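You operate a simulated robot arm through the tools that you are given. There is no shell and no other tool. Be economical: measure what you need, move in short steps, check, and stop when the job is done.

You are at the controls of a simulated two-armed robot. One attempt, no reset.

TASK
Clamp the loose brown wheel in the cart's jig, grease its hub, then free it again.
Fine: grey brush, back in the grease tin; the wheel stays on the jig; leave the other wheels. Set down upright: grey brush. A coat counts when it lies all over at full strength: go over it till it gets no stronger.

Only the result counts: the job must be done as asked and must still hold three seconds after the hand-in. Knocking over, shifting, dropping, spilling or breaking anything else fails it.

THE ROBOT
Two 7-joint arms with two-finger grippers on one trunk, hanging from a carriage that runs on a gantry, over the field with the corners [-2.639, 0.786], [-2.64, -0.494], [0.06, -0.497], [0.061, 0.783] (x, y) and turns from -363 to 325 degrees about z. Base frame: it is fixed where the carriage stands at the start and does not move with it; the origin is on the floor, on the carriage's upright axis, x ahead of it, y to its left, z up. Units: m, degrees, N and s.
The left shoulder is at the start at [0.04, 0.158, 1.33], the right one opposite. Places, roughly: bed of the wheel jig [0.6, -0.4, 0.6]; grease tin [0.6, -0.6, 0.6]; grey brush (5x3x12 cm) [0.6, -0.6, 0.7]; wheel jig rocker [0.6, -0.5, 0.7]. Payload 1.96 kg a hand.
The TCP of each hand is the grasp point between the finger pads, 0.02 m short of the fingertips. In the tool frame z runs along the fingers and y along their closing line. Largest opening 0.072 m; the body of the gripper starts 0.038 m behind the TCP.
Orientation is that of the tool frame in the base frame, as a unit quaternion [x, y, z, w]. With the fingers straight down and closing along the base's y, the tool's x points along the base's -x, its y along +y and its z along -z.

THE INTERFACE
- The arms move only by the tool play_rows. It takes "left_deltas", "right_deltas" or both (then of equal length, played together; a hand with none holds still); each is a list that holds one entry, the list of rows, each a list of 7 numbers: the turn, a rotation vector about the tool's x, y, z in degrees, then the shift along the tool's x, y, z in m, then the closure, from 0 (fully open) to 1 (shut). In form: [[[ax, ay, az, x, y, z, claw], ...]]. A call has 1 to 20 rows; each row is the pose to reach, as a shift and turn from the pose commanded when the call began, along the tool's axes at that moment. Each row takes 0.2 s and may step no farther than 0.05 m and 8.6 degrees from the row before; otherwise, or with a gripper value out of range, the whole call is refused. A pose out of reach is approached as far as the arm can. The call stops where the force on the tool passes 40 N (or 10 N more than at its start, if that is more) or the arm is blocked; 0.2 s more then pass. Each finger travels about 0.045 m/s and halts on what it meets, pressing with about 38 N; the grip force reading is that of the motor and also rises with nothing between the fingers. The clock runs only during rows and for 0.2 s after the last one: add rows that repeat a pose to give the fingers time. The reply holds the time, the measured pose of the TCP, the force on the tool along the base axes, the opening and the grip force, in the units named above and with some noise, with the torque about the TCP (base axes, N m) and any sound that the robot's microphone picked up.
- Cameras (640 x 400 px; columns grow to the right, rows downward): "scene" is now at [0.1852, -0.0398, 1.6818]; the picture's right is [-0.81, -0.59, 0.00], its down [-0.55, 0.75, -0.36] and it looks along [0.21, -0.29, -0.93] (base axes); focal length 277 px, centre (320, 200). "left" rides on the left gripper at [0.071, -0.019, -0.082] in its tool frame; the picture's right is [0.26, 0.97, 0.00], its down [-0.67, 0.18, -0.72] and it looks along [-0.69, 0.19, 0.70] (tool axes); focal length 280 px, centre (320, 200). "right" rides on the right gripper at [0.071, 0.019, -0.082] in its tool frame; the picture's right is [-0.26, 0.97, 0.00], its down [-0.67, -0.18, -0.72] and it looks along [-0.69, -0.19, 0.70] (tool axes); focal length 280 px, centre (320, 200). There is no depth. A picture from a camera that has moved, and an enlarged one, comes with that camera's place and axes in the base frame and with its lens. The place of the scene camera against the robot may be out by one fixed shift of up to 0.018 m in any direction.
- get_image(camera): a new picture of that camera. No time passes.
- slide_trunk(by): slides the trunk up (or, below 0, down) by that many m; the arms and the scene camera ride with it, the base frame stays. It gives what a move gives, with no picture.
- steer(legs): drives the robot by 1 to 6 legs, each [ahead, left, turn to the left] in m, m and degrees, along the robot's own axes; the way and the turn of a leg run together, so that a leg with both is an arc; at most 1.5 m and 180 degrees a leg. The arms and the cameras ride along, it lands a little off, and it stops where it bumps. It keeps to its track: a leg is cut to what the track allows. It gives what a move gives.
- pan_tilt(pan, tilt): turns the head with the scene camera to pan (to the left, within 86 degrees either way) and tilt (down, from -29 to 69), counted from straight ahead of the robot. It gives what a move gives.
- inspect(camera, box): a new picture of the part [left, top, right, bottom] of that camera's present view, enlarged. No time passes.
- job_done(): hands the job in; it is judged then, once.

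Work in short steps. Places have to be worked out from the pictures, the camera data and where the tool is seen: move nearer, look again, correct. Check each grasp and each placing, and mend what went wrong. You have 120 turns and 108 pictures in all, those below and enlarged ones among them. Open the grippers and draw the arms clear of the work before you hand the job in, unless the task says otherwise; then end with one line.

The tools are called after "Emit:" as a command line: name --argument value ..., lists and objects as JSON in quotes. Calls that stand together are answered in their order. play_rows: Moves the arms, as the interface text tells. Its arguments: {"type":"object","properties":{"left_deltas":{"type":"array"},"right_deltas":{"type":"array"}},"required":[]} The other tools are called the same way: slide_trunk (by) slides the trunk up or down; steer (legs) drives the base; pan_tilt (pan, tilt) turns the head that bears the scene camera; get_image (camera) takes a picture; inspect (camera, box) takes an enlarged picture of a part of a camera's view; job_done () hands the job in.

At the start:

```text
t: 0.0
left_ee_pos: [0.2543, -0.0097, 1.0153]
left_tool_rot: [0.0, 1.0, -0.001, 0.0]
left_wrist_force: [-0.9, 0.2, 0.2]
left_ft_torque: [0.0, 0.03, 0.03]
left_gripper_width: 0.072
left_grasp_force: 0.1
right_ee_pos: [0.202, -0.3071, 1.0374]
right_tool_rot: [-0.001, 1.0, -0.001, 0.0]
right_wrist_force: [0.6, 0.2, -0.1]
right_ft_torque: [0.01, -0.01, -0.02]
right_gripper_width: 0.0719
right_grasp_force: 0.0
trunk travel left (down, up): [-0.653, 0.187]
robot x, y, heading: [0.0001, -0.0036, -0.3]
head pan, tilt: [-54.0, 68.8]
```

scene: 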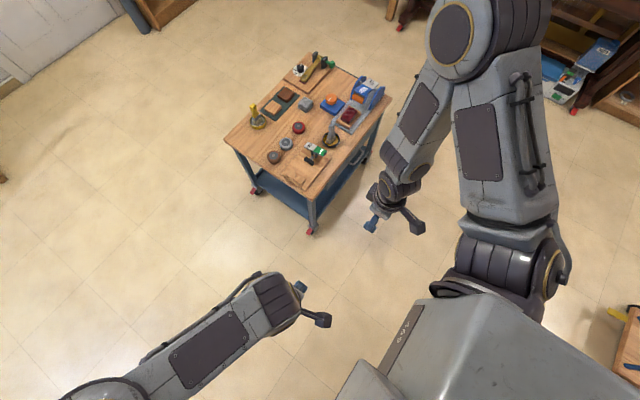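
right: 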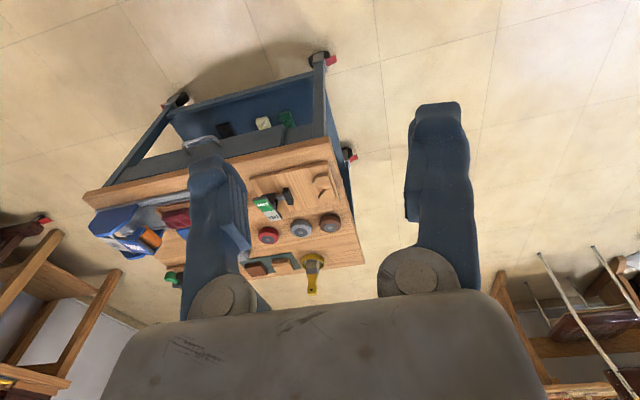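
left: 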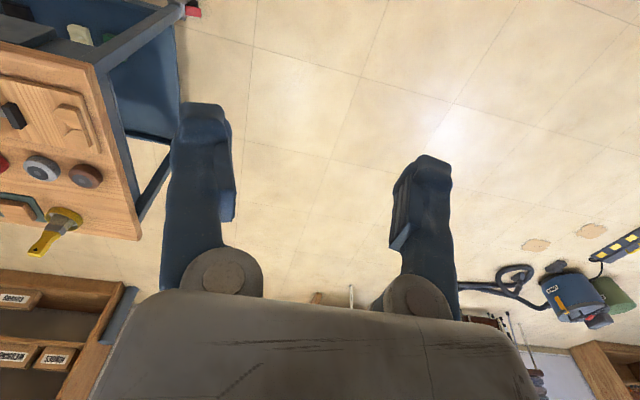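

The cart is ahead and to the right; I enlarge the scene camera's view of it.

Emit:
inspect --camera "scene" --box '[210, 40, 400, 220]'

Emit:
inspect --camera "right" --box '[70, 80, 380, 310]'

```text
2.22 times, centred on (305, 130) of scene
camera zoom: at [0.1852, -0.0398, 1.6818], right [-0.81, -0.59, 0.0], down [-0.55, 0.75, -0.36], along [0.21, -0.29, -0.93], focal length 615 px, centre (353, 356)
```

zoom: 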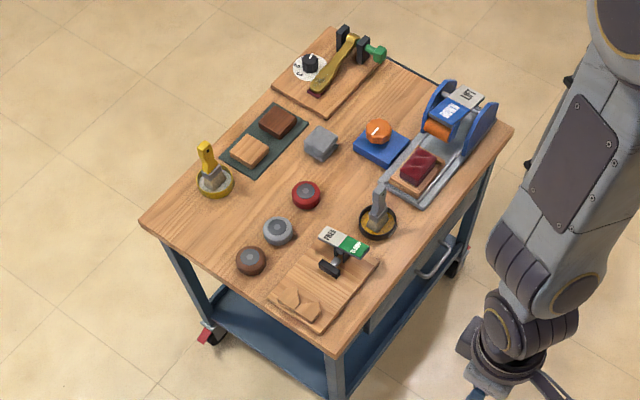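

```text
1.74 times, centred on (225, 195) of right
camera zoom: at [0.1306, -0.2881, 1.118], right [0.26, 0.97, 0.0], down [0.67, -0.18, 0.72], along [0.69, -0.19, -0.7], focal length 488 px, centre (485, 209)
```

zoom: 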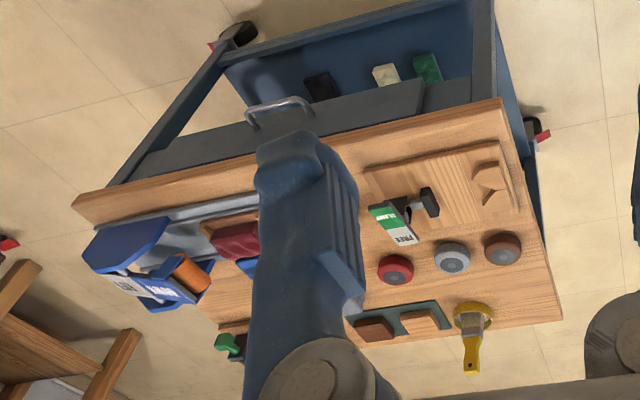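

The cart top spans about x 0.46–0.96, y −1.0–−0.36, z≈0.6. I drive to the near corner of the track, turn 45° left so that the right shoulder comes closer to the cart, and look again.

Emit:
steer --legs '[[0.055, 0, 0], [0, -0.42, 0], [0, 0, 45]]'

Emit:
slide_trunk --by -0.2

Emit:
pan_tilt --pan -55 --tilt 60

Emit:
get_image --camera "scene"

Emit:
get_image --camera "right"

```text
t: 5.2
left_ee_pos: [0.2425, -0.2538, 1.0152]
left_tool_rot: [-0.386, 0.922, 0.0, 0.0]
left_wrist_force: [-1.5, 0.4, 0.1]
left_ft_torque: [0.0, 0.02, 0.0]
left_gripper_width: 0.0723
left_grasp_force: 0.0
right_ee_pos: [0.4177, -0.5003, 1.0368]
right_tool_rot: [-0.386, 0.922, -0.001, 0.001]
right_wrist_force: [-0.2, -1.1, -0.5]
right_ft_torque: [-0.01, 0.0, -0.03]
right_gripper_width: 0.0719
right_grasp_force: 0.1
trunk travel left (down, up): [-0.653, 0.187]
robot x, y, heading: [0.0571, -0.4275, 45.4]
head pan, tilt: [-54.0, 68.8]
```

```text
t: 7.4
left_ee_pos: [0.2413, -0.2526, 0.816]
left_tool_rot: [-0.387, 0.922, 0.0, 0.0]
left_wrist_force: [-0.4, 0.0, 0.1]
left_ft_torque: [-0.01, 0.01, 0.0]
left_gripper_width: 0.0723
left_grasp_force: 0.2
right_ee_pos: [0.4179, -0.4988, 0.8372]
right_tool_rot: [-0.386, 0.922, 0.0, 0.0]
right_wrist_force: [0.3, 0.3, -0.3]
right_ft_torque: [0.0, 0.01, -0.02]
right_gripper_width: 0.0721
right_grasp_force: 0.1
trunk travel left (down, up): [-0.453, 0.387]
robot x, y, heading: [0.055, -0.4287, 45.2]
head pan, tilt: [-54.0, 68.8]
```

```text
t: 8.1
left_ee_pos: [0.242, -0.2527, 0.8163]
left_tool_rot: [-0.386, 0.922, 0.0, 0.0]
left_wrist_force: [0.9, 0.3, 0.5]
left_ft_torque: [-0.06, -0.03, 0.02]
left_gripper_width: 0.072
left_grasp_force: 0.1
right_ee_pos: [0.4169, -0.5001, 0.8363]
right_tool_rot: [-0.387, 0.922, 0.0, 0.0]
right_wrist_force: [0.6, -0.3, 0.5]
right_ft_torque: [0.01, -0.03, 0.0]
right_gripper_width: 0.072
right_grasp_force: 0.0
trunk travel left (down, up): [-0.453, 0.387]
robot x, y, heading: [0.054, -0.4313, 45.3]
head pan, tilt: [-55.0, 60.0]
```

```text
102 pictures are left
camera scene: at [0.2265, -0.3192, 1.4912], right [-0.17, -0.99, 0.0], down [-0.85, 0.14, -0.5], along [0.49, -0.08, -0.87], focal length 277 px, centre (320, 200)
```

scene: 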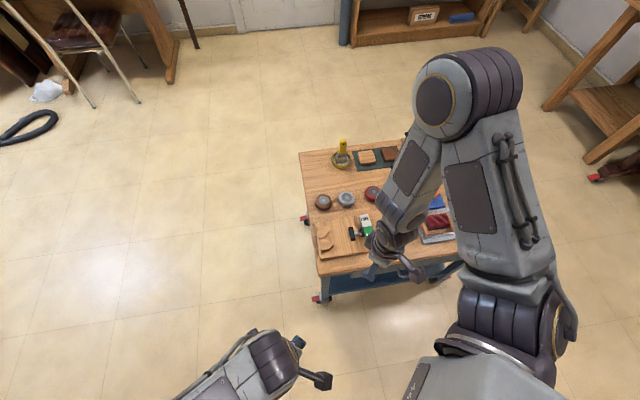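

```text
101 pictures are left
camera right: at [0.3537, -0.5364, 0.918], right [-0.5, 0.86, 0.0], down [0.6, 0.35, 0.72], along [0.62, 0.36, -0.7], focal length 280 px, centre (320, 200)
```

right: 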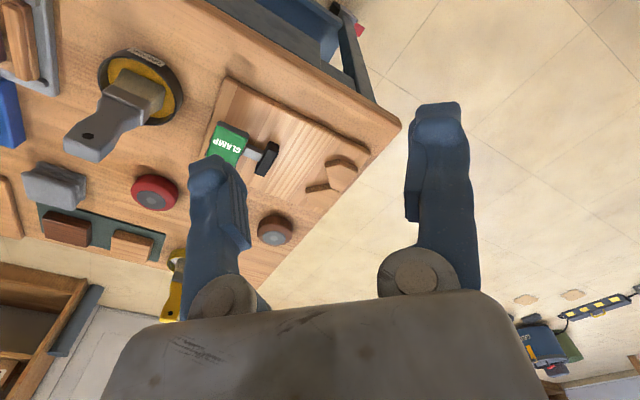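

The right camera shows the jig well: two V-blocks toward +y, a black plunger and the rocker. I look closer from both cameras.

Emit:
inspect --camera "scene" --box '[290, 130, 470, 290]'

Emit:
inspect --camera "right" --box '[60, 30, 400, 270]'

```text
2.50 times, centred on (380, 210) of scene
camera zoom: at [0.2265, -0.3192, 1.4912], right [-0.17, -0.99, 0.0], down [-0.85, 0.14, -0.5], along [0.49, -0.08, -0.87], focal length 692 px, centre (170, 175)
```

zoom: 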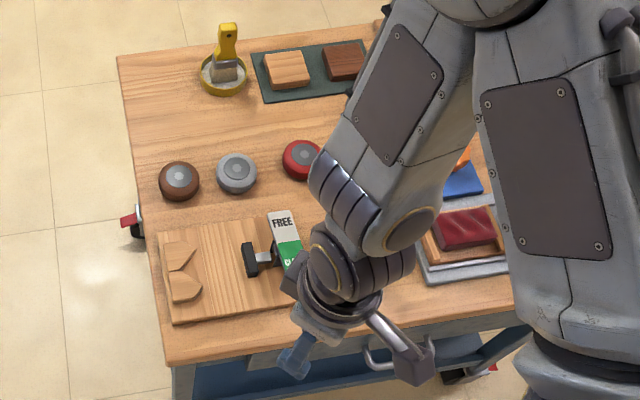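

```text
1.67 times, centred on (230, 150) of right
camera zoom: at [0.3537, -0.5364, 0.918], right [-0.5, 0.86, 0.0], down [0.6, 0.35, 0.72], along [0.62, 0.36, -0.7], focal length 467 px, centre (470, 283)
```

zoom: 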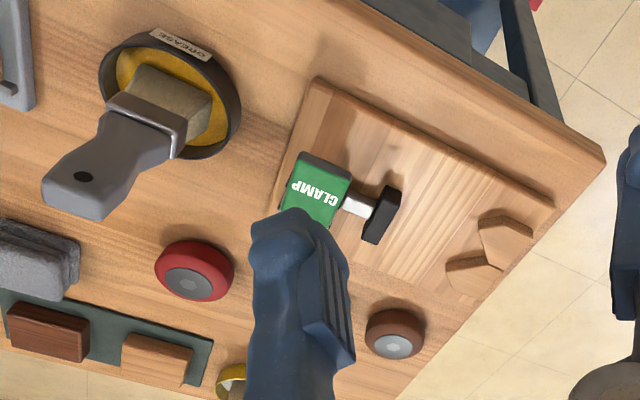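

Estimates: brown wheel ≈(0.705,−0.412), ø≈0.058. V-notch apex ≈(0.572,−0.391), plunger face ≈(0.57,−0.478), with the FREE end of the rocker toward +x and the CLAMP end toward −x. I move the right hand above the brown wheel, turning it so the fingers close along base x.

Emit:
play_rows --right_deltas '[[[0, 0, -6.5, -0.037, -0.02, 0.004, 0], [0, 0, -13, -0.075, -0.04, 0.008, 0], [0, 0, -19.5, -0.112, -0.06, 0.013, 0], [0, 0, -26, -0.15, -0.08, 0.017, 0], [0, 0, -32.5, -0.187, -0.1, 0.021, 0], [0, 0, -39, -0.225, -0.12, 0.026, 0], [0, 0, -45, -0.262, -0.139, 0.03, 0], [0, 0, -45, -0.262, -0.139, 0.03, 0], [0, 0, -45, -0.262, -0.139, 0.03, 0]]]'

Emit:
get_image --camera "right"

Emit:
inspect --camera "scene" --box '[290, 130, 470, 290]'

```text
t: 10.1
left_ee_pos: [0.243, -0.2539, 0.8152]
left_tool_rot: [-0.387, 0.922, 0.0, 0.0]
left_wrist_force: [-0.5, 0.9, 0.1]
left_ft_torque: [0.01, 0.0, 0.0]
left_gripper_width: 0.0719
left_grasp_force: 0.0
right_ee_pos: [0.7022, -0.4096, 0.8043]
right_tool_rot: [0.71, -0.704, 0.001, 0.0]
right_wrist_force: [-0.2, -0.3, 0.7]
right_ft_torque: [-0.02, 0.0, 0.0]
right_gripper_width: 0.0719
right_grasp_force: 0.0
trunk travel left (down, up): [-0.453, 0.387]
robot x, y, heading: [0.0564, -0.4265, 45.5]
head pan, tilt: [-55.0, 60.0]
```

```text
98 pictures are left
camera right: at [0.6833, -0.4802, 0.8863], right [-0.97, 0.25, 0.0], down [0.18, 0.68, 0.71], along [0.18, 0.69, -0.7], focal length 280 px, centre (320, 200)
```

right: 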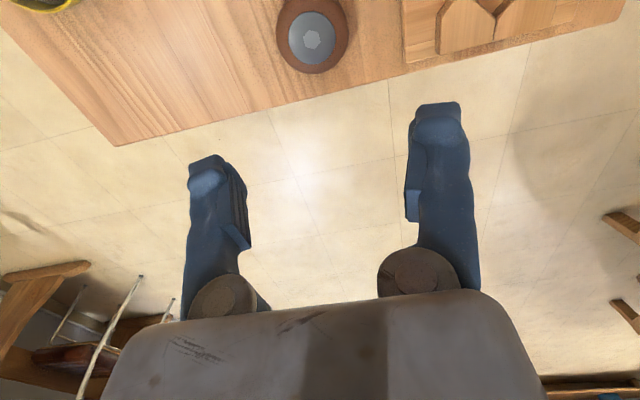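

```text
2.50 times, centred on (380, 210) of scene
camera zoom: at [0.2266, -0.3193, 1.4912], right [-0.17, -0.99, 0.0], down [-0.85, 0.14, -0.5], along [0.49, -0.08, -0.87], focal length 692 px, centre (170, 175)
```

zoom: 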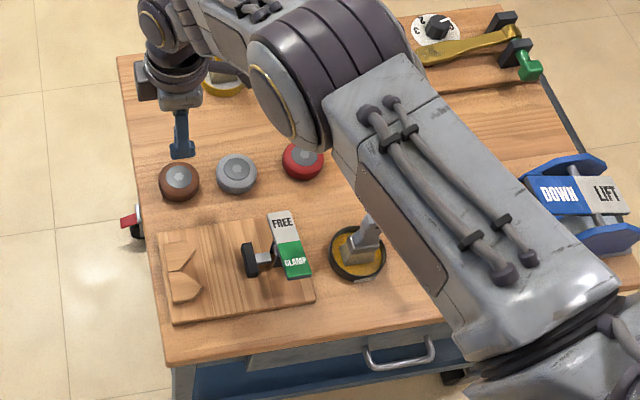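

The hub is seen at ≈(0.707,−0.415), top z≈0.645. I lower the open hand to z 0.70 and check.

Emit:
play_rows --right_deltas '[[[0, 0, 0, 0.002, -0.002, 0.035, 0], [0, 0, 0, 0.004, -0.004, 0.07, 0], [0, 0, 0, 0.005, -0.005, 0.104, 0], [0, 0, 0, 0.005, -0.005, 0.104, 0]]]'

Emit:
get_image --camera "right"

Emit:
inspect --camera "scene" --box '[310, 150, 400, 230]'

```text
t: 11.1
left_ee_pos: [0.241, -0.2538, 0.8157]
left_tool_rot: [-0.387, 0.922, -0.001, 0.0]
left_wrist_force: [-0.4, 0.3, -1.2]
left_ft_torque: [-0.01, 0.01, 0.02]
left_gripper_width: 0.072
left_grasp_force: 0.0
right_ee_pos: [0.6979, -0.4216, 0.7043]
right_tool_rot: [0.71, -0.704, 0.0, -0.001]
right_wrist_force: [0.9, -0.2, -0.1]
right_ft_torque: [-0.03, 0.0, 0.03]
right_gripper_width: 0.072
right_grasp_force: 0.1
right hand out of reach, approached as far as the arm can: row 3, 4
trunk travel left (down, up): [-0.453, 0.387]
robot x, y, heading: [0.0585, -0.4274, 45.5]
head pan, tilt: [-55.0, 60.0]
```

```text
96 pictures are left
camera right: at [0.6783, -0.4929, 0.7858], right [-0.97, 0.25, 0.0], down [0.18, 0.68, 0.72], along [0.18, 0.69, -0.7], focal length 280 px, centre (320, 200)
```

right: 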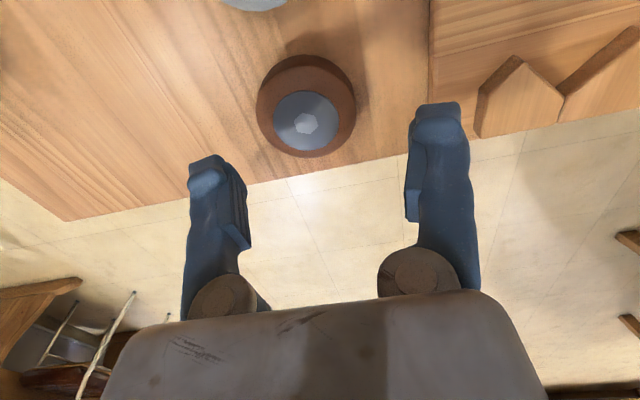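

```text
5.00 times, centred on (355, 190) of scene
camera zoom: at [0.2265, -0.3192, 1.4912], right [-0.17, -0.99, 0.0], down [-0.85, 0.14, -0.5], along [0.49, -0.08, -0.87], focal length 1385 px, centre (145, 250)
```

zoom: 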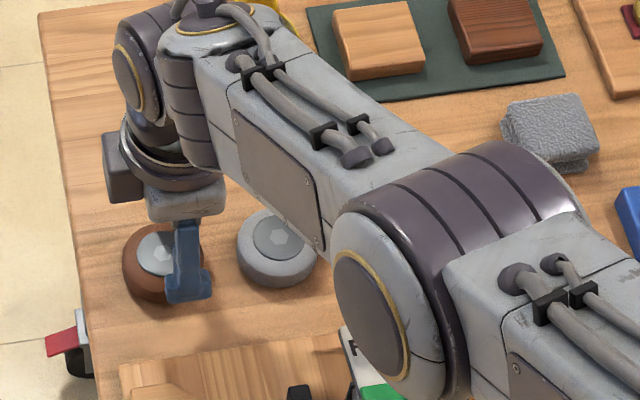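

The reach ended short at this trunk height. I raise the hand and lower the trunk by the same amount.

Emit:
play_rows --right_deltas '[[[0, 0, 0, 0, 0, -0.04, 0], [0, 0, 0, 0, 0, -0.08, 0], [0, 0, 0, 0, 0, -0.12, 0], [0, 0, 0, 0, 0, -0.12, 0]]]'

Emit:
slide_trunk --by -0.12

Emit:
get_image --camera "scene"

```text
t: 12.1
left_ee_pos: [0.2419, -0.2533, 0.8156]
left_tool_rot: [-0.387, 0.922, 0.0, 0.0]
left_wrist_force: [-0.3, 0.1, -0.1]
left_ft_torque: [0.01, 0.01, -0.02]
left_gripper_width: 0.072
left_grasp_force: 0.0
right_ee_pos: [0.6975, -0.4224, 0.8245]
right_tool_rot: [0.711, -0.704, 0.0, 0.0]
right_wrist_force: [-0.2, -0.5, -0.1]
right_ft_torque: [-0.02, -0.01, 0.02]
right_gripper_width: 0.0719
right_grasp_force: 0.2
trunk travel left (down, up): [-0.453, 0.387]
robot x, y, heading: [0.0542, -0.4304, 45.5]
head pan, tilt: [-55.0, 60.0]
```

```text
t: 13.6
left_ee_pos: [0.2419, -0.2536, 0.6953]
left_tool_rot: [-0.387, 0.922, -0.001, 0.0]
left_wrist_force: [1.0, -0.5, -0.2]
left_ft_torque: [0.03, 0.0, 0.01]
left_gripper_width: 0.072
left_grasp_force: 0.1
right_ee_pos: [0.6982, -0.4217, 0.705]
right_tool_rot: [0.71, -0.704, 0.0, 0.0]
right_wrist_force: [0.0, 0.2, 0.3]
right_ft_torque: [-0.01, -0.01, 0.0]
right_gripper_width: 0.0722
right_grasp_force: 0.2
trunk travel left (down, up): [-0.333, 0.507]
robot x, y, heading: [0.0542, -0.4299, 45.4]
head pan, tilt: [-55.0, 60.0]
```

```text
94 pictures are left
camera scene: at [0.2266, -0.3192, 1.3713], right [-0.17, -0.99, 0.0], down [-0.85, 0.14, -0.5], along [0.49, -0.08, -0.87], focal length 277 px, centre (320, 200)
```

scene: 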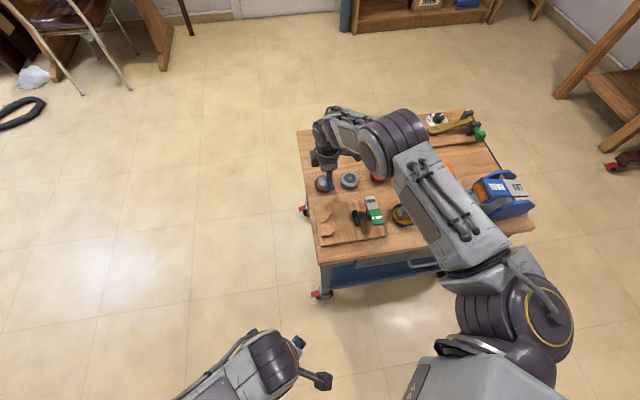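

Now shift over the hub at (0.707,−0.416) and descend to z≈0.635.

Emit:
play_rows --right_deltas '[[[0, 0, 0, -0.006, -0.009, 0, 0], [0, 0, 0, -0.006, -0.009, 0.025, 0], [0, 0, 0, -0.006, -0.009, 0.05, 0], [0, 0, 0, -0.006, -0.009, 0.07, 0], [0, 0, 0, -0.006, -0.009, 0.07, 0]]]'

Emit:
get_image --camera "right"

Emit:
inspect --camera "scene" --box '[290, 150, 380, 210]'

```text
t: 14.7
left_ee_pos: [0.2409, -0.2535, 0.6954]
left_tool_rot: [-0.386, 0.923, 0.001, 0.0]
left_wrist_force: [0.8, 0.0, 0.6]
left_ft_torque: [0.0, 0.0, -0.02]
left_gripper_width: 0.072
left_grasp_force: 0.0
right_ee_pos: [0.7062, -0.4154, 0.6371]
right_tool_rot: [0.71, -0.704, 0.0, 0.0]
right_wrist_force: [-6.4, -2.2, 11.7]
right_ft_torque: [-0.03, -0.16, -0.07]
right_gripper_width: 0.0715
right_grasp_force: 0.2
trunk travel left (down, up): [-0.333, 0.507]
robot x, y, heading: [0.0565, -0.4299, 45.5]
head pan, tilt: [-55.0, 60.0]
stopped in row 5 (right hand): the force on the tool passed its limit at 62 N (the readings are from after the stop); the commanded pose is now the measured one
```

```text
93 pictures are left
camera right: at [0.6882, -0.4854, 0.719], right [-0.97, 0.25, 0.0], down [0.18, 0.68, 0.72], along [0.18, 0.69, -0.7], focal length 280 px, centre (320, 200)
```

right: 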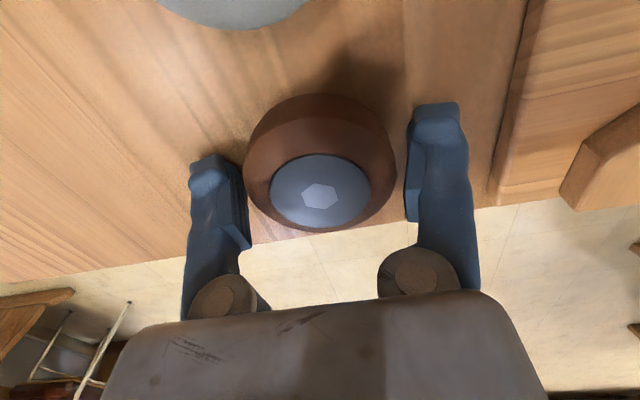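

```text
6.67 times, centred on (335, 180) of scene
camera zoom: at [0.2264, -0.3196, 1.3714], right [-0.17, -0.99, 0.0], down [-0.85, 0.14, -0.5], along [0.49, -0.08, -0.87], focal length 1846 px, centre (220, 333)
```

zoom: 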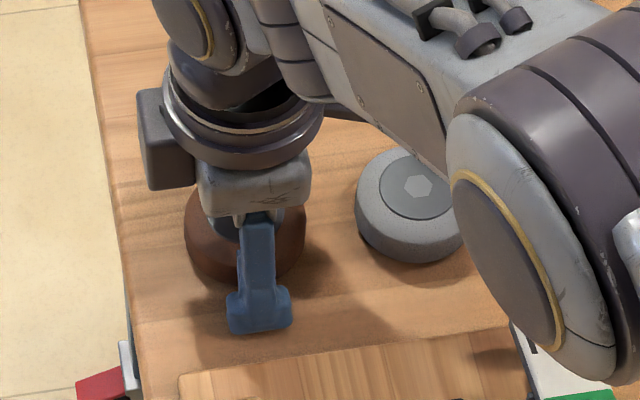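

The fingertips touched the table (z≈0.617). I back off 5 mm and close on the wheel.

Emit:
play_rows --right_deltas '[[[0, 0, 0, 0, 0, -0.006, 0], [0, 0, 0, 0.002, 0, -0.006, 0], [0, 0, 0, 0.002, 0, -0.006, 1], [0, 0, 0, 0.002, 0, -0.006, 1], [0, 0, 0, 0.002, 0, -0.006, 1], [0, 0, 0, 0.002, 0, -0.006, 1]]]'

Emit:
get_image --camera "right"

```text
t: 16.1
left_ee_pos: [0.2426, -0.252, 0.6954]
left_tool_rot: [-0.386, 0.922, 0.0, 0.0]
left_wrist_force: [0.3, -0.5, -0.7]
left_ft_torque: [-0.01, 0.03, -0.02]
left_gripper_width: 0.0719
left_grasp_force: 0.0
right_ee_pos: [0.7052, -0.4164, 0.6429]
right_tool_rot: [0.71, -0.704, -0.001, 0.0]
right_wrist_force: [-4.0, -0.8, 6.4]
right_ft_torque: [-0.02, 0.18, 0.01]
right_gripper_width: 0.0567
right_grasp_force: 38.1
trunk travel left (down, up): [-0.333, 0.507]
robot x, y, heading: [0.0557, -0.4313, 45.5]
head pan, tilt: [-55.0, 60.0]
```

```text
91 pictures are left
camera right: at [0.6881, -0.4873, 0.7242], right [-0.97, 0.25, 0.0], down [0.18, 0.68, 0.72], along [0.18, 0.69, -0.7], focal length 280 px, centre (320, 200)
```

right: 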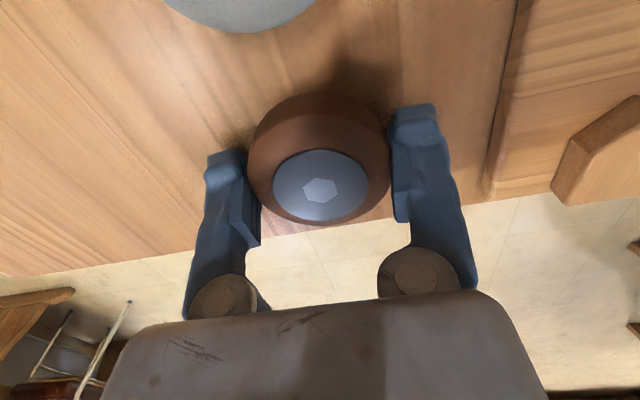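

The wheel is gripped (0.0567 m). I lift it 8 cm and check the hold.

Emit:
play_rows --right_deltas '[[[0, 0, 0, 0, 0, -0.02, 1], [0, 0, 0, 0, 0, -0.05, 1], [0, 0, 0, 0, 0, -0.08, 1], [0, 0, 0, 0, 0.04, -0.08, 1], [0, 0, 0, 0.005, 0.08, -0.08, 1], [0, 0, 0, 0.01, 0.11, -0.08, 1], [0, 0, 0, 0.01, 0.11, -0.08, 1]]]'

Emit:
get_image --camera "right"

Emit:
inspect --camera "scene" --box '[290, 150, 410, 270]'

```text
t: 17.6
left_ee_pos: [0.2429, -0.2538, 0.6943]
left_tool_rot: [-0.387, 0.922, 0.0, 0.001]
left_wrist_force: [0.7, 0.4, -0.4]
left_ft_torque: [0.0, 0.01, -0.01]
left_gripper_width: 0.0722
left_grasp_force: 0.0
right_ee_pos: [0.5998, -0.4278, 0.7235]
right_tool_rot: [0.71, -0.704, 0.0, 0.0]
right_wrist_force: [-0.8, -0.7, 0.8]
right_ft_torque: [0.02, 0.01, -0.01]
right_gripper_width: 0.0001
right_grasp_force: 29.9
trunk travel left (down, up): [-0.333, 0.507]
robot x, y, heading: [0.0548, -0.427, 45.3]
head pan, tilt: [-55.0, 60.0]
```

```text
90 pictures are left
camera right: at [0.5812, -0.4982, 0.8044], right [-0.97, 0.25, 0.0], down [0.18, 0.68, 0.72], along [0.18, 0.69, -0.7], focal length 280 px, centre (320, 200)
```

right: 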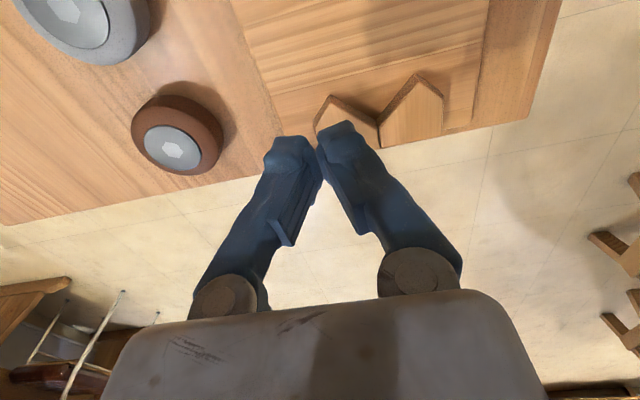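

```text
3.33 times, centred on (350, 210) of scene
camera zoom: at [0.2268, -0.3193, 1.3713], right [-0.17, -0.99, 0.0], down [-0.85, 0.14, -0.5], along [0.49, -0.08, -0.87], focal length 923 px, centre (220, 167)
```

zoom: 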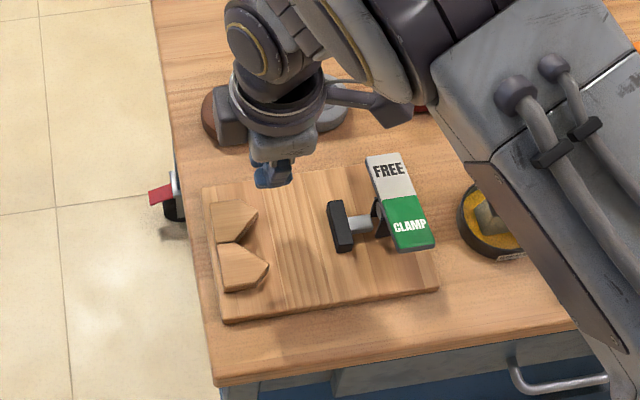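

The wheel slipped out and lies about where it was; I probably held it above its bulge. I look closer at the wheel's shape.

Emit:
inspect --camera "right" --box '[110, 70, 260, 190]'

Emit:
play_rows --right_deltas '[[[0, 0, 0, 0, -0.05, 0, 0], [0, 0, 0, -0.005, -0.08, 0, 0], [0, 0, 0, -0.012, -0.107, 0, 0], [0, 0, 0, -0.012, -0.107, 0.03, 0], [0, 0, 0, -0.012, -0.107, 0.03, 0]]]'

Emit:
get_image --camera "right"

```text
3.33 times, centred on (185, 130) of right
camera zoom: at [0.5812, -0.4982, 0.8044], right [-0.97, 0.25, 0.0], down [0.18, 0.68, 0.72], along [0.18, 0.69, -0.7], focal length 935 px, centre (770, 433)
```

zoom: 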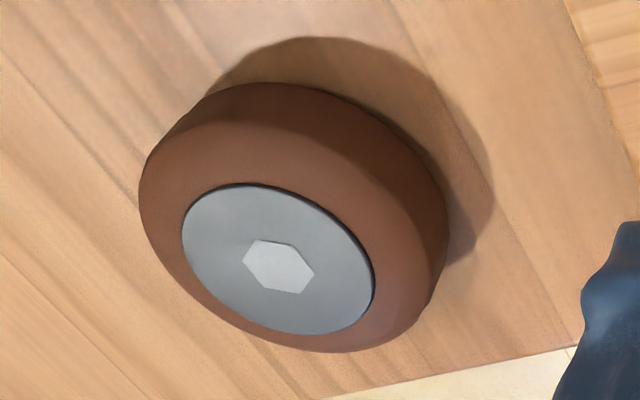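

```text
t: 18.9
left_ee_pos: [0.2423, -0.2536, 0.6946]
left_tool_rot: [-0.387, 0.922, 0.0, 0.0]
left_wrist_force: [-0.5, 0.4, 0.2]
left_ft_torque: [0.01, 0.01, -0.04]
left_gripper_width: 0.0719
left_grasp_force: 0.1
right_ee_pos: [0.7065, -0.4162, 0.693]
right_tool_rot: [0.71, -0.705, 0.0, 0.0]
right_wrist_force: [-0.3, 0.6, -0.6]
right_ft_torque: [-0.02, 0.03, 0.01]
right_gripper_width: 0.0719
right_grasp_force: 0.0
trunk travel left (down, up): [-0.333, 0.507]
robot x, y, heading: [0.0566, -0.4299, 45.5]
head pan, tilt: [-55.0, 60.0]
```

```text
87 pictures are left
camera right: at [0.6876, -0.4864, 0.7752], right [-0.97, 0.25, 0.0], down [0.18, 0.68, 0.72], along [0.18, 0.69, -0.7], focal length 280 px, centre (320, 200)
```

right: 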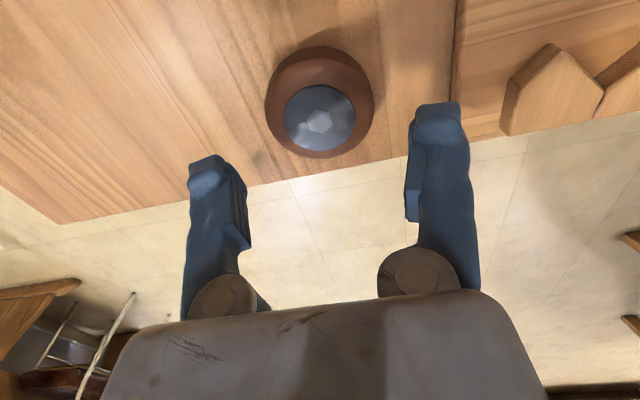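

The tyre is domed with its widest part low. I descend to z≈0.639, grip lower, and lift slowly by 2 cm.

Emit:
play_rows --right_deltas '[[[0, 0, 0, 0.001, 0, 0.025, 0], [0, 0, 0, 0.001, 0, 0.045, 0], [0, 0, 0, 0.001, 0, 0.0535, 0], [0, 0, 0, 0.001, 0, 0.0535, 0], [0, 0, 0, 0.001, 0, 0.0535, 1], [0, 0, 0, 0.001, 0, 0.0535, 1], [0, 0, 0, 0.001, 0, 0.0535, 1], [0, 0, 0, 0.001, 0, 0.0535, 1], [0, 0, 0, 0.001, 0, 0.05, 1], [0, 0, 0, 0.001, 0, 0.046, 1], [0, 0, 0, 0.001, 0, 0.042, 1], [0, 0, 0, 0.001, 0, 0.036, 1], [0, 0, 0, 0.001, 0, 0.03, 1]]]'

Emit:
get_image --camera "right"

```text
t: 21.6
left_ee_pos: [0.2424, -0.2532, 0.6948]
left_tool_rot: [-0.387, 0.922, 0.0, 0.0]
left_wrist_force: [0.8, 0.2, 0.7]
left_ft_torque: [-0.01, -0.01, -0.02]
left_gripper_width: 0.0716
left_grasp_force: 0.0
right_ee_pos: [0.7042, -0.416, 0.6626]
right_tool_rot: [0.71, -0.704, 0.0, -0.001]
right_wrist_force: [-0.7, -0.4, -1.9]
right_ft_torque: [-0.02, 0.04, 0.03]
right_gripper_width: 0.0577
right_grasp_force: 37.9
trunk travel left (down, up): [-0.333, 0.507]
robot x, y, heading: [0.0596, -0.4248, 45.3]
head pan, tilt: [-55.0, 60.0]
```

```text
86 pictures are left
camera right: at [0.6861, -0.4858, 0.7446], right [-0.97, 0.25, 0.0], down [0.18, 0.68, 0.72], along [0.18, 0.69, -0.7], focal length 280 px, centre (320, 200)
```

right: 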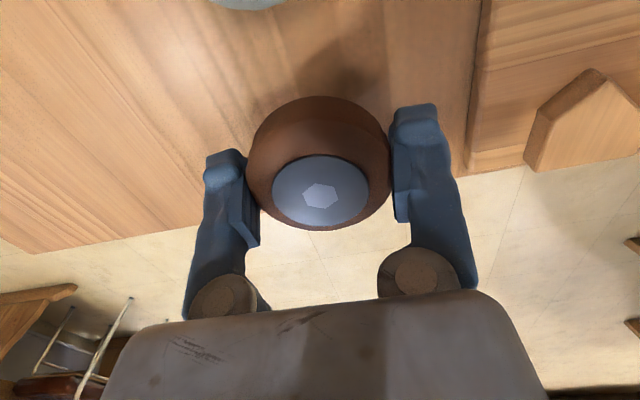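

Held at 0.0577 m. The wheel's bottom is ≈22 mm below the TCP. V apex now works out to ≈(0.567,−0.400), plunger face y≈−0.476, so the wheel centre belongs at ≈(0.568,−0.4435). I lift and carry it there at z 0.715.

Emit:
play_rows --right_deltas '[[[0, 0, 0, 0, 0, -0.01, 1], [0, 0, 0, 0, 0, -0.025, 1], [0, 0, 0, 0, 0, -0.04, 1], [0, 0, 0, 0, 0, -0.052, 1], [0, 0, 0, 0.002, 0.01, -0.052, 1], [0, 0, 0, 0.005, 0.03, -0.052, 1], [0, 0, 0, 0.01, 0.055, -0.052, 1], [0, 0, 0, 0.015, 0.08, -0.052, 1], [0, 0, 0, 0.02, 0.105, -0.052, 1], [0, 0, 0, 0.025, 0.125, -0.052, 1], [0, 0, 0, 0.029, 0.136, -0.052, 1], [0, 0, 0, 0.029, 0.136, -0.052, 1]]]'

Emit:
get_image --camera "right"

Emit:
inspect --camera "scene" --box '[290, 150, 410, 270]'

```text
t: 24.2
left_ee_pos: [0.2419, -0.2537, 0.6956]
left_tool_rot: [-0.387, 0.922, -0.001, 0.0]
left_wrist_force: [-0.3, 0.0, 0.3]
left_ft_torque: [0.02, -0.02, 0.0]
left_gripper_width: 0.0721
left_grasp_force: 0.0
right_ee_pos: [0.5679, -0.4448, 0.715]
right_tool_rot: [0.71, -0.704, 0.0, 0.0]
right_wrist_force: [0.2, -0.5, -1.5]
right_ft_torque: [0.05, 0.0, 0.01]
right_gripper_width: 0.0574
right_grasp_force: 38.4
trunk travel left (down, up): [-0.333, 0.507]
robot x, y, heading: [0.0588, -0.4292, 45.5]
head pan, tilt: [-55.0, 60.0]
```

```text
85 pictures are left
camera right: at [0.549, -0.5152, 0.7969], right [-0.97, 0.25, 0.0], down [0.18, 0.68, 0.72], along [0.18, 0.69, -0.7], focal length 280 px, centre (320, 200)
```

right: 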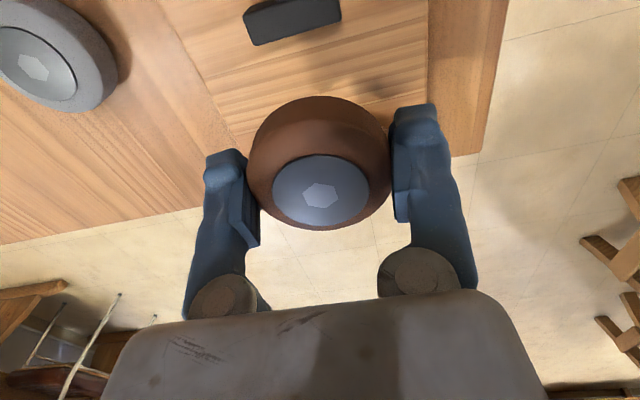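

```text
3.33 times, centred on (350, 210) of scene
camera zoom: at [0.2264, -0.3192, 1.3712], right [-0.17, -0.99, 0.0], down [-0.85, 0.14, -0.5], along [0.49, -0.08, -0.87], focal length 923 px, centre (220, 167)
```

zoom: 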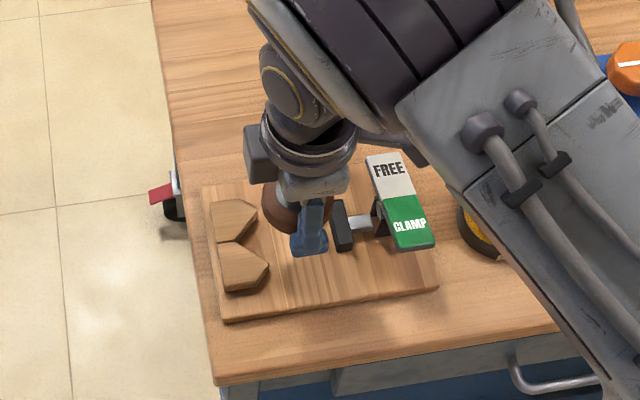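

Wheel is between plunger and V in x alignment. I lower slowly toward the bed and watch the force.

Emit:
play_rows --right_deltas '[[[0, 0, 0, 0, 0, 0.015, 1], [0, 0, 0, 0, 0, 0.03, 1], [0, 0, 0, 0, 0, 0.04, 1], [0, 0, 0, 0, 0, 0.048, 1], [0, 0, 0, 0, 0, 0.048, 1]]]'

Emit:
get_image --camera "right"

Emit:
inspect --camera "scene" --box '[310, 180, 390, 260]'

```text
t: 25.4
left_ee_pos: [0.2418, -0.2529, 0.6951]
left_tool_rot: [-0.387, 0.922, 0.0, 0.0]
left_wrist_force: [0.0, 0.7, -0.4]
left_ft_torque: [-0.01, 0.01, 0.01]
left_gripper_width: 0.072
left_grasp_force: 0.1
right_ee_pos: [0.5677, -0.4442, 0.6666]
right_tool_rot: [0.71, -0.704, 0.0, 0.001]
right_wrist_force: [0.1, 0.5, -1.1]
right_ft_torque: [-0.01, 0.03, -0.02]
right_gripper_width: 0.0574
right_grasp_force: 37.5
trunk travel left (down, up): [-0.333, 0.507]
robot x, y, heading: [0.0561, -0.4242, 45.4]
head pan, tilt: [-55.0, 60.0]
```

```text
83 pictures are left
camera right: at [0.5491, -0.5146, 0.7494], right [-0.97, 0.25, 0.0], down [0.18, 0.68, 0.72], along [0.18, 0.69, -0.7], focal length 280 px, centre (320, 200)
```

right: 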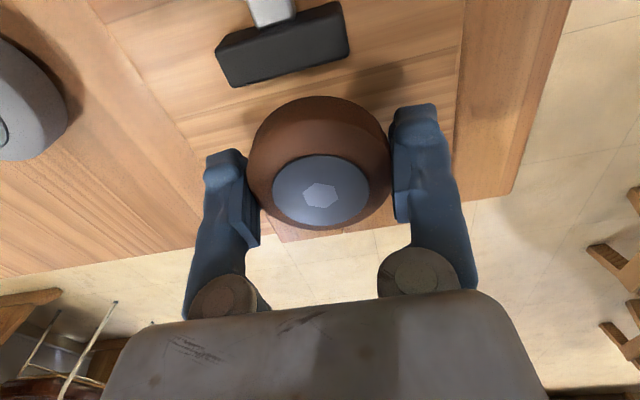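

```text
5.00 times, centred on (350, 220) of scene
camera zoom: at [0.2264, -0.3193, 1.3712], right [-0.17, -0.99, 0.0], down [-0.85, 0.14, -0.5], along [0.49, -0.08, -0.87], focal length 1385 px, centre (170, 100)
```

zoom: 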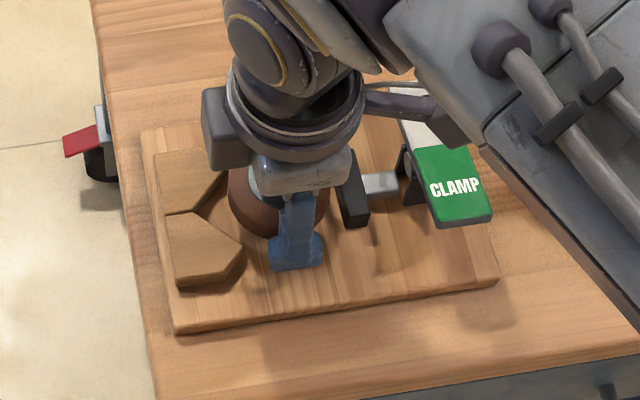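

Alignment looks good: the wheel sits between the V and the plunger. I lower further in small steps to touch the bed.

Emit:
play_rows --right_deltas '[[[0, 0, 0, 0, 0, 0.004, 1], [0, 0, 0, 0, 0, 0.008, 1], [0, 0, 0, 0, 0, 0.011, 1], [0, 0, 0, 0, 0, 0.011, 1]]]'

Emit:
inspect --camera "scene" --box '[310, 180, 390, 260]'

```text
t: 26.4
left_ee_pos: [0.2415, -0.2537, 0.696]
left_tool_rot: [-0.387, 0.922, 0.0, 0.001]
left_wrist_force: [-0.3, 0.6, 0.1]
left_ft_torque: [-0.01, 0.01, 0.01]
left_gripper_width: 0.072
left_grasp_force: 0.1
right_ee_pos: [0.5681, -0.4448, 0.6563]
right_tool_rot: [0.71, -0.705, 0.0, 0.0]
right_wrist_force: [0.2, 0.0, -1.6]
right_ft_torque: [-0.03, 0.0, -0.02]
right_gripper_width: 0.0575
right_grasp_force: 38.0
trunk travel left (down, up): [-0.333, 0.507]
robot x, y, heading: [0.0539, -0.4301, 45.5]
head pan, tilt: [-55.0, 60.0]
```

```text
5.00 times, centred on (350, 220) of scene
camera zoom: at [0.2264, -0.3193, 1.3712], right [-0.17, -0.99, 0.0], down [-0.85, 0.14, -0.5], along [0.49, -0.08, -0.87], focal length 1385 px, centre (170, 100)
```

zoom: 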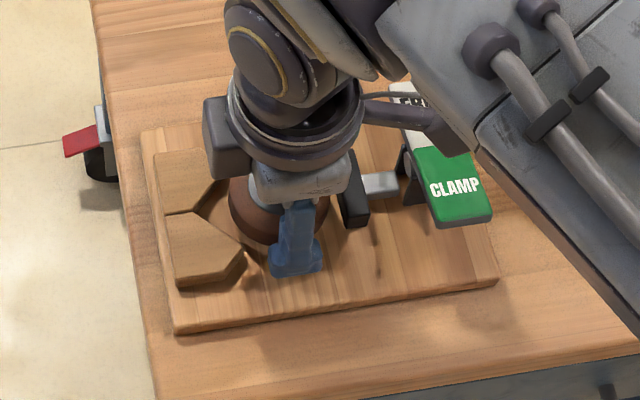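

No contact yet; I keep lowering in 2 mm steps.

Emit:
play_rows --right_deltas '[[[0, 0, 0, 0, 0, 0.002, 1], [0, 0, 0, 0, 0, 0.004, 1], [0, 0, 0, 0, 0, 0.005, 1], [0, 0, 0, 0, 0, 0.006, 1], [0, 0, 0, 0, 0, 0.006, 1]]]'

```text
t: 27.4
left_ee_pos: [0.2423, -0.254, 0.6942]
left_tool_rot: [-0.387, 0.922, 0.0, -0.001]
left_wrist_force: [-0.5, 0.2, -0.2]
left_ft_torque: [0.01, 0.0, -0.02]
left_gripper_width: 0.0722
left_grasp_force: 0.1
right_ee_pos: [0.5679, -0.4455, 0.653]
right_tool_rot: [0.71, -0.704, -0.001, 0.001]
right_wrist_force: [-9.1, -2.5, 29.1]
right_ft_torque: [-0.04, -0.05, -0.01]
right_gripper_width: 0.0572
right_grasp_force: 37.9
trunk travel left (down, up): [-0.333, 0.507]
robot x, y, heading: [0.0555, -0.4293, 45.2]
head pan, tilt: [-55.0, 60.0]
stopped in row 4 (right hand): the force on the tool passed its limit at 45 N (the readings are from after the stop); the commanded pose is now the measured one
```

Contact with the bed at TCP z≈0.653. I ease up a touch, open, and rise straight.

Emit:
play_rows --right_deltas '[[[0, 0, 0, 0, 0, -0.001, 1], [0, 0, 0, 0, 0, -0.001, 0], [0, 0, 0, 0, 0, -0.001, 0], [0, 0, 0, 0, 0, -0.001, 0], [0, 0, 0, 0, 0, -0.015, 0], [0, 0, 0, 0, 0, -0.035, 0], [0, 0, 0, 0, 0, -0.06, 0]]]'

Emit:
get_image --camera "right"

Emit:
inspect --camera "scene" --box '[310, 180, 390, 260]'

```text
t: 29.0
left_ee_pos: [0.2417, -0.2541, 0.6955]
left_tool_rot: [-0.387, 0.922, 0.0, 0.0]
left_wrist_force: [-0.2, -1.1, -0.5]
left_ft_torque: [0.01, -0.03, -0.05]
left_gripper_width: 0.072
left_grasp_force: 0.2
right_ee_pos: [0.5652, -0.4455, 0.712]
right_tool_rot: [0.711, -0.703, -0.001, 0.0]
right_wrist_force: [0.7, 0.4, -0.7]
right_ft_torque: [-0.01, -0.02, -0.02]
right_gripper_width: 0.0718
right_grasp_force: 0.0
trunk travel left (down, up): [-0.333, 0.507]
robot x, y, heading: [0.057, -0.4297, 45.4]
head pan, tilt: [-55.0, 60.0]
```

```text
80 pictures are left
camera right: at [0.5474, -0.5165, 0.7931], right [-0.97, 0.25, 0.0], down [0.18, 0.68, 0.72], along [0.18, 0.69, -0.7], focal length 280 px, centre (320, 200)
```

right: 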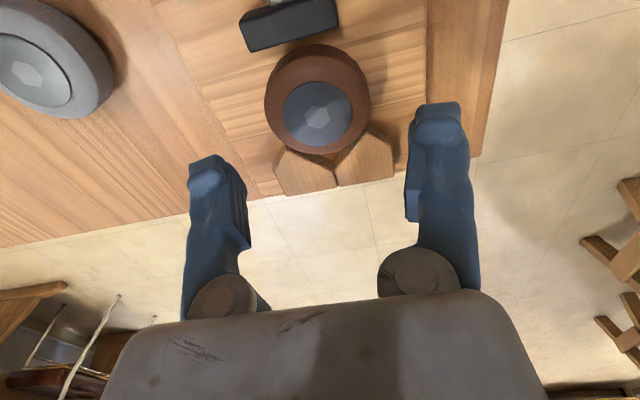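

```text
5.00 times, centred on (350, 220) of scene
camera zoom: at [0.2264, -0.3194, 1.3712], right [-0.17, -0.99, 0.0], down [-0.85, 0.14, -0.5], along [0.49, -0.08, -0.87], focal length 1385 px, centre (170, 100)
```

zoom: 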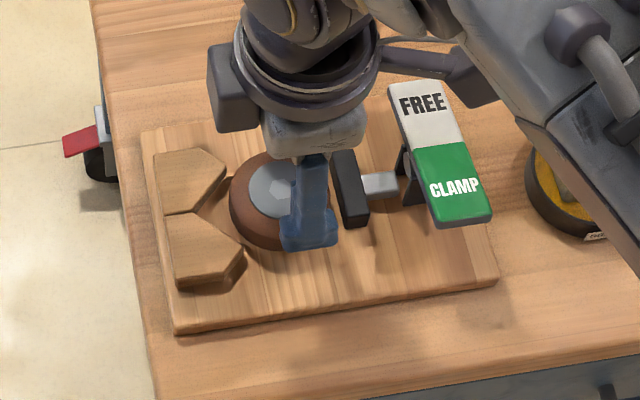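

The wheel sits flat in the V. Next I go up, turn the hand so its camera is on the robot's side (tool x toward −x), and look at the rocker and brush.

Emit:
play_rows --right_deltas '[[[0, 0, 0, 0, 0, -0.04, 0], [0, 0, 0, 0, 0, -0.088, 0], [0, 0, 8.2, 0.01, 0.007, -0.088, 0.3], [0, 0, 16.4, 0.02, 0.014, -0.088, 0.6], [0, 0, 24.6, 0.03, 0.02, -0.088, 1], [0, 0, 32.8, 0.04, 0.026, -0.088, 1], [0, 0, 41, 0.05, 0.033, -0.088, 1], [0, 0, 49.2, 0.06, 0.039, -0.088, 1], [0, 0, 57.4, 0.07, 0.046, -0.088, 1], [0, 0, 65.6, 0.077, 0.052, -0.088, 1], [0, 0, 73.8, 0.085, 0.058, -0.088, 1], [0, 0, 82, 0.09, 0.062, -0.088, 1], [0, 0, 89.4, 0.094, 0.066, -0.088, 1], [0, 0, 89.4, 0.094, 0.066, -0.088, 1]]]'

Emit:
get_image --camera "right"

Emit:
get_image --camera "scene"

```text
t: 32.0
left_ee_pos: [0.2425, -0.2532, 0.6964]
left_tool_rot: [-0.386, 0.922, 0.001, 0.0]
left_wrist_force: [1.0, 0.2, -0.7]
left_ft_torque: [-0.01, -0.02, -0.03]
left_gripper_width: 0.0722
left_grasp_force: 0.1
right_ee_pos: [0.5035, -0.5395, 0.799]
right_tool_rot: [-0.009, 1.0, 0.001, -0.002]
right_wrist_force: [0.2, 0.3, 0.0]
right_ft_torque: [0.02, 0.02, 0.03]
right_gripper_width: 0.0001
right_grasp_force: 29.4
trunk travel left (down, up): [-0.333, 0.507]
robot x, y, heading: [0.0569, -0.4285, 45.7]
head pan, tilt: [-55.0, 60.0]
```

```text
78 pictures are left
camera right: at [0.4325, -0.5209, 0.8803], right [0.25, 0.97, 0.0], down [0.68, -0.17, 0.71], along [0.69, -0.17, -0.7], focal length 280 px, centre (320, 200)
```

right: 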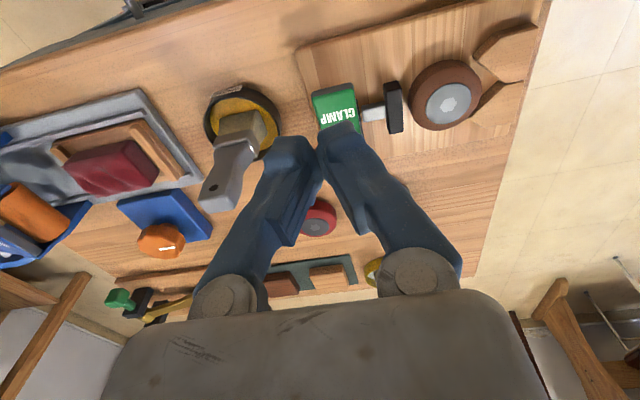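

```text
77 pictures are left
camera scene: at [0.2264, -0.3193, 1.3712], right [-0.17, -0.99, 0.0], down [-0.85, 0.14, -0.5], along [0.49, -0.08, -0.87], focal length 277 px, centre (320, 200)
```

scene: 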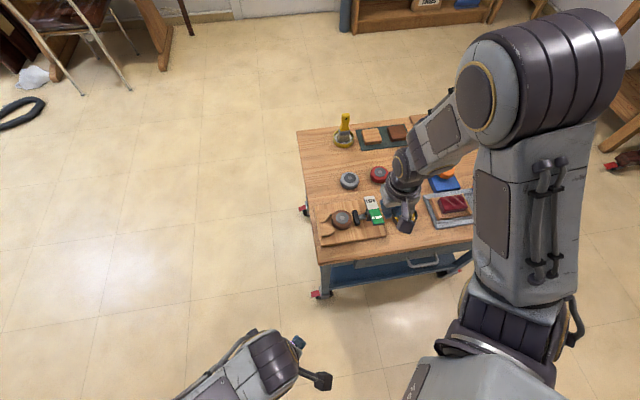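

Emit:
inspect --camera "right" --box '[180, 60, 500, 260]'

Emit:
inspect --camera "scene" --box '[310, 180, 440, 260]'

```text
2.00 times, centred on (340, 160) of right
camera zoom: at [0.4325, -0.5209, 0.8803], right [0.25, 0.97, 0.0], down [0.68, -0.17, 0.71], along [0.69, -0.17, -0.7], focal length 561 px, centre (280, 280)
```

zoom: 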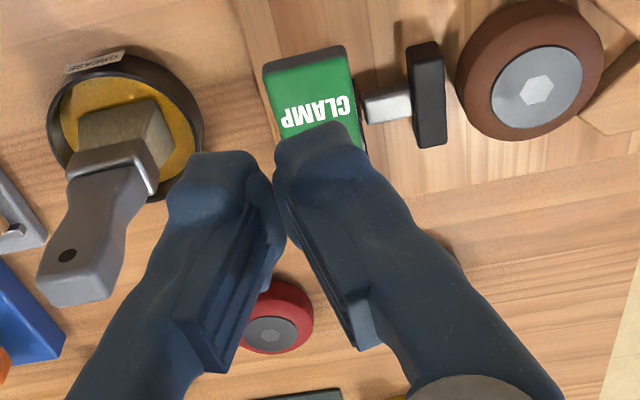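

```text
4.92 times, centred on (375, 220) of scene
camera zoom: at [0.2264, -0.3193, 1.3712], right [-0.17, -0.99, 0.0], down [-0.85, 0.14, -0.5], along [0.49, -0.08, -0.87], focal length 1364 px, centre (49, 102)
```

zoom: 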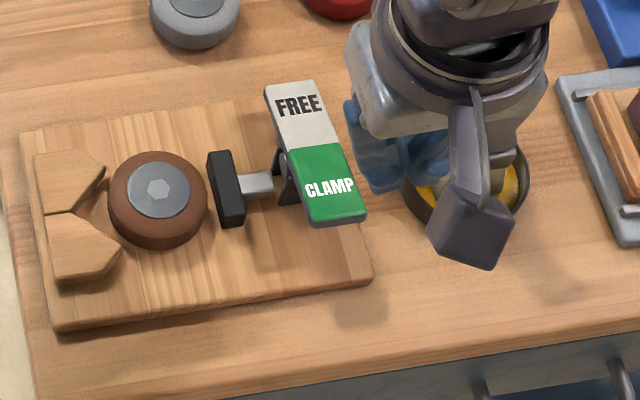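

CLAMP half is centred ≈(0.540,−0.534,0.68), outer edge x≈0.521. I bring the closed fingers above (0.530,−0.534), then press down.

Emit:
play_rows --right_deltas '[[[0, 0, 0, -0.02, 0.004, 0.02, 1], [0, 0, 0, -0.0266, 0.005, 0.05, 1], [0, 0, 0, -0.0266, 0.005, 0.08, 1], [0, 0, 0, -0.0266, 0.005, 0.09, 1], [0, 0, 0, -0.0266, 0.005, 0.097, 1], [0, 0, 0, -0.0266, 0.005, 0.102, 1], [0, 0, 0, -0.0266, 0.005, 0.107, 1]]]'

Emit:
inspect --camera "scene" --box '[310, 180, 440, 260]'

Emit:
get_image --camera "right"

```text
t: 33.6
left_ee_pos: [0.2417, -0.2529, 0.6952]
left_tool_rot: [-0.387, 0.922, 0.0, 0.0]
left_wrist_force: [0.4, 0.1, 0.7]
left_ft_torque: [0.02, 0.01, 0.03]
left_gripper_width: 0.0721
left_grasp_force: 0.0
right_ee_pos: [0.5275, -0.5349, 0.6955]
right_tool_rot: [-0.011, 1.0, 0.0, -0.001]
right_wrist_force: [-1.2, 0.8, 1.2]
right_ft_torque: [0.02, 0.01, -0.02]
right_gripper_width: 0.0001
right_grasp_force: 29.2
trunk travel left (down, up): [-0.333, 0.507]
robot x, y, heading: [0.0585, -0.4261, 45.5]
head pan, tilt: [-55.0, 60.0]
```

```text
4.92 times, centred on (375, 220) of scene
camera zoom: at [0.2263, -0.3193, 1.3712], right [-0.17, -0.99, 0.0], down [-0.85, 0.14, -0.5], along [0.49, -0.08, -0.87], focal length 1364 px, centre (49, 102)
```

zoom: 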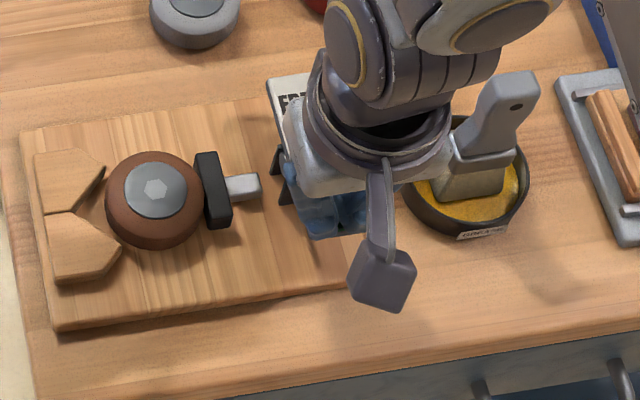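

```text
73 pictures are left
camera right: at [0.457, -0.5162, 0.7751], right [0.24, 0.97, 0.0], down [0.68, -0.17, 0.71], along [0.69, -0.17, -0.7], focal length 280 px, centre (320, 200)
```

right: 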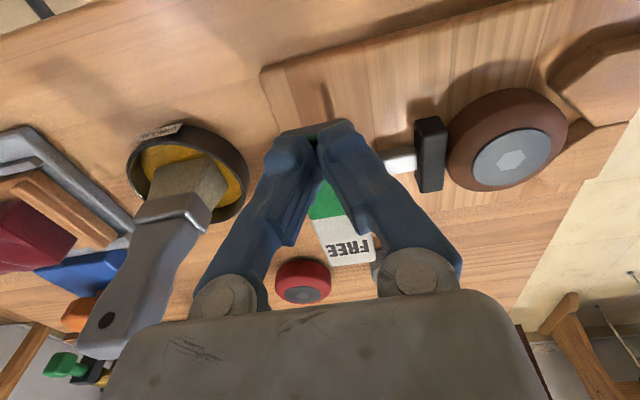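

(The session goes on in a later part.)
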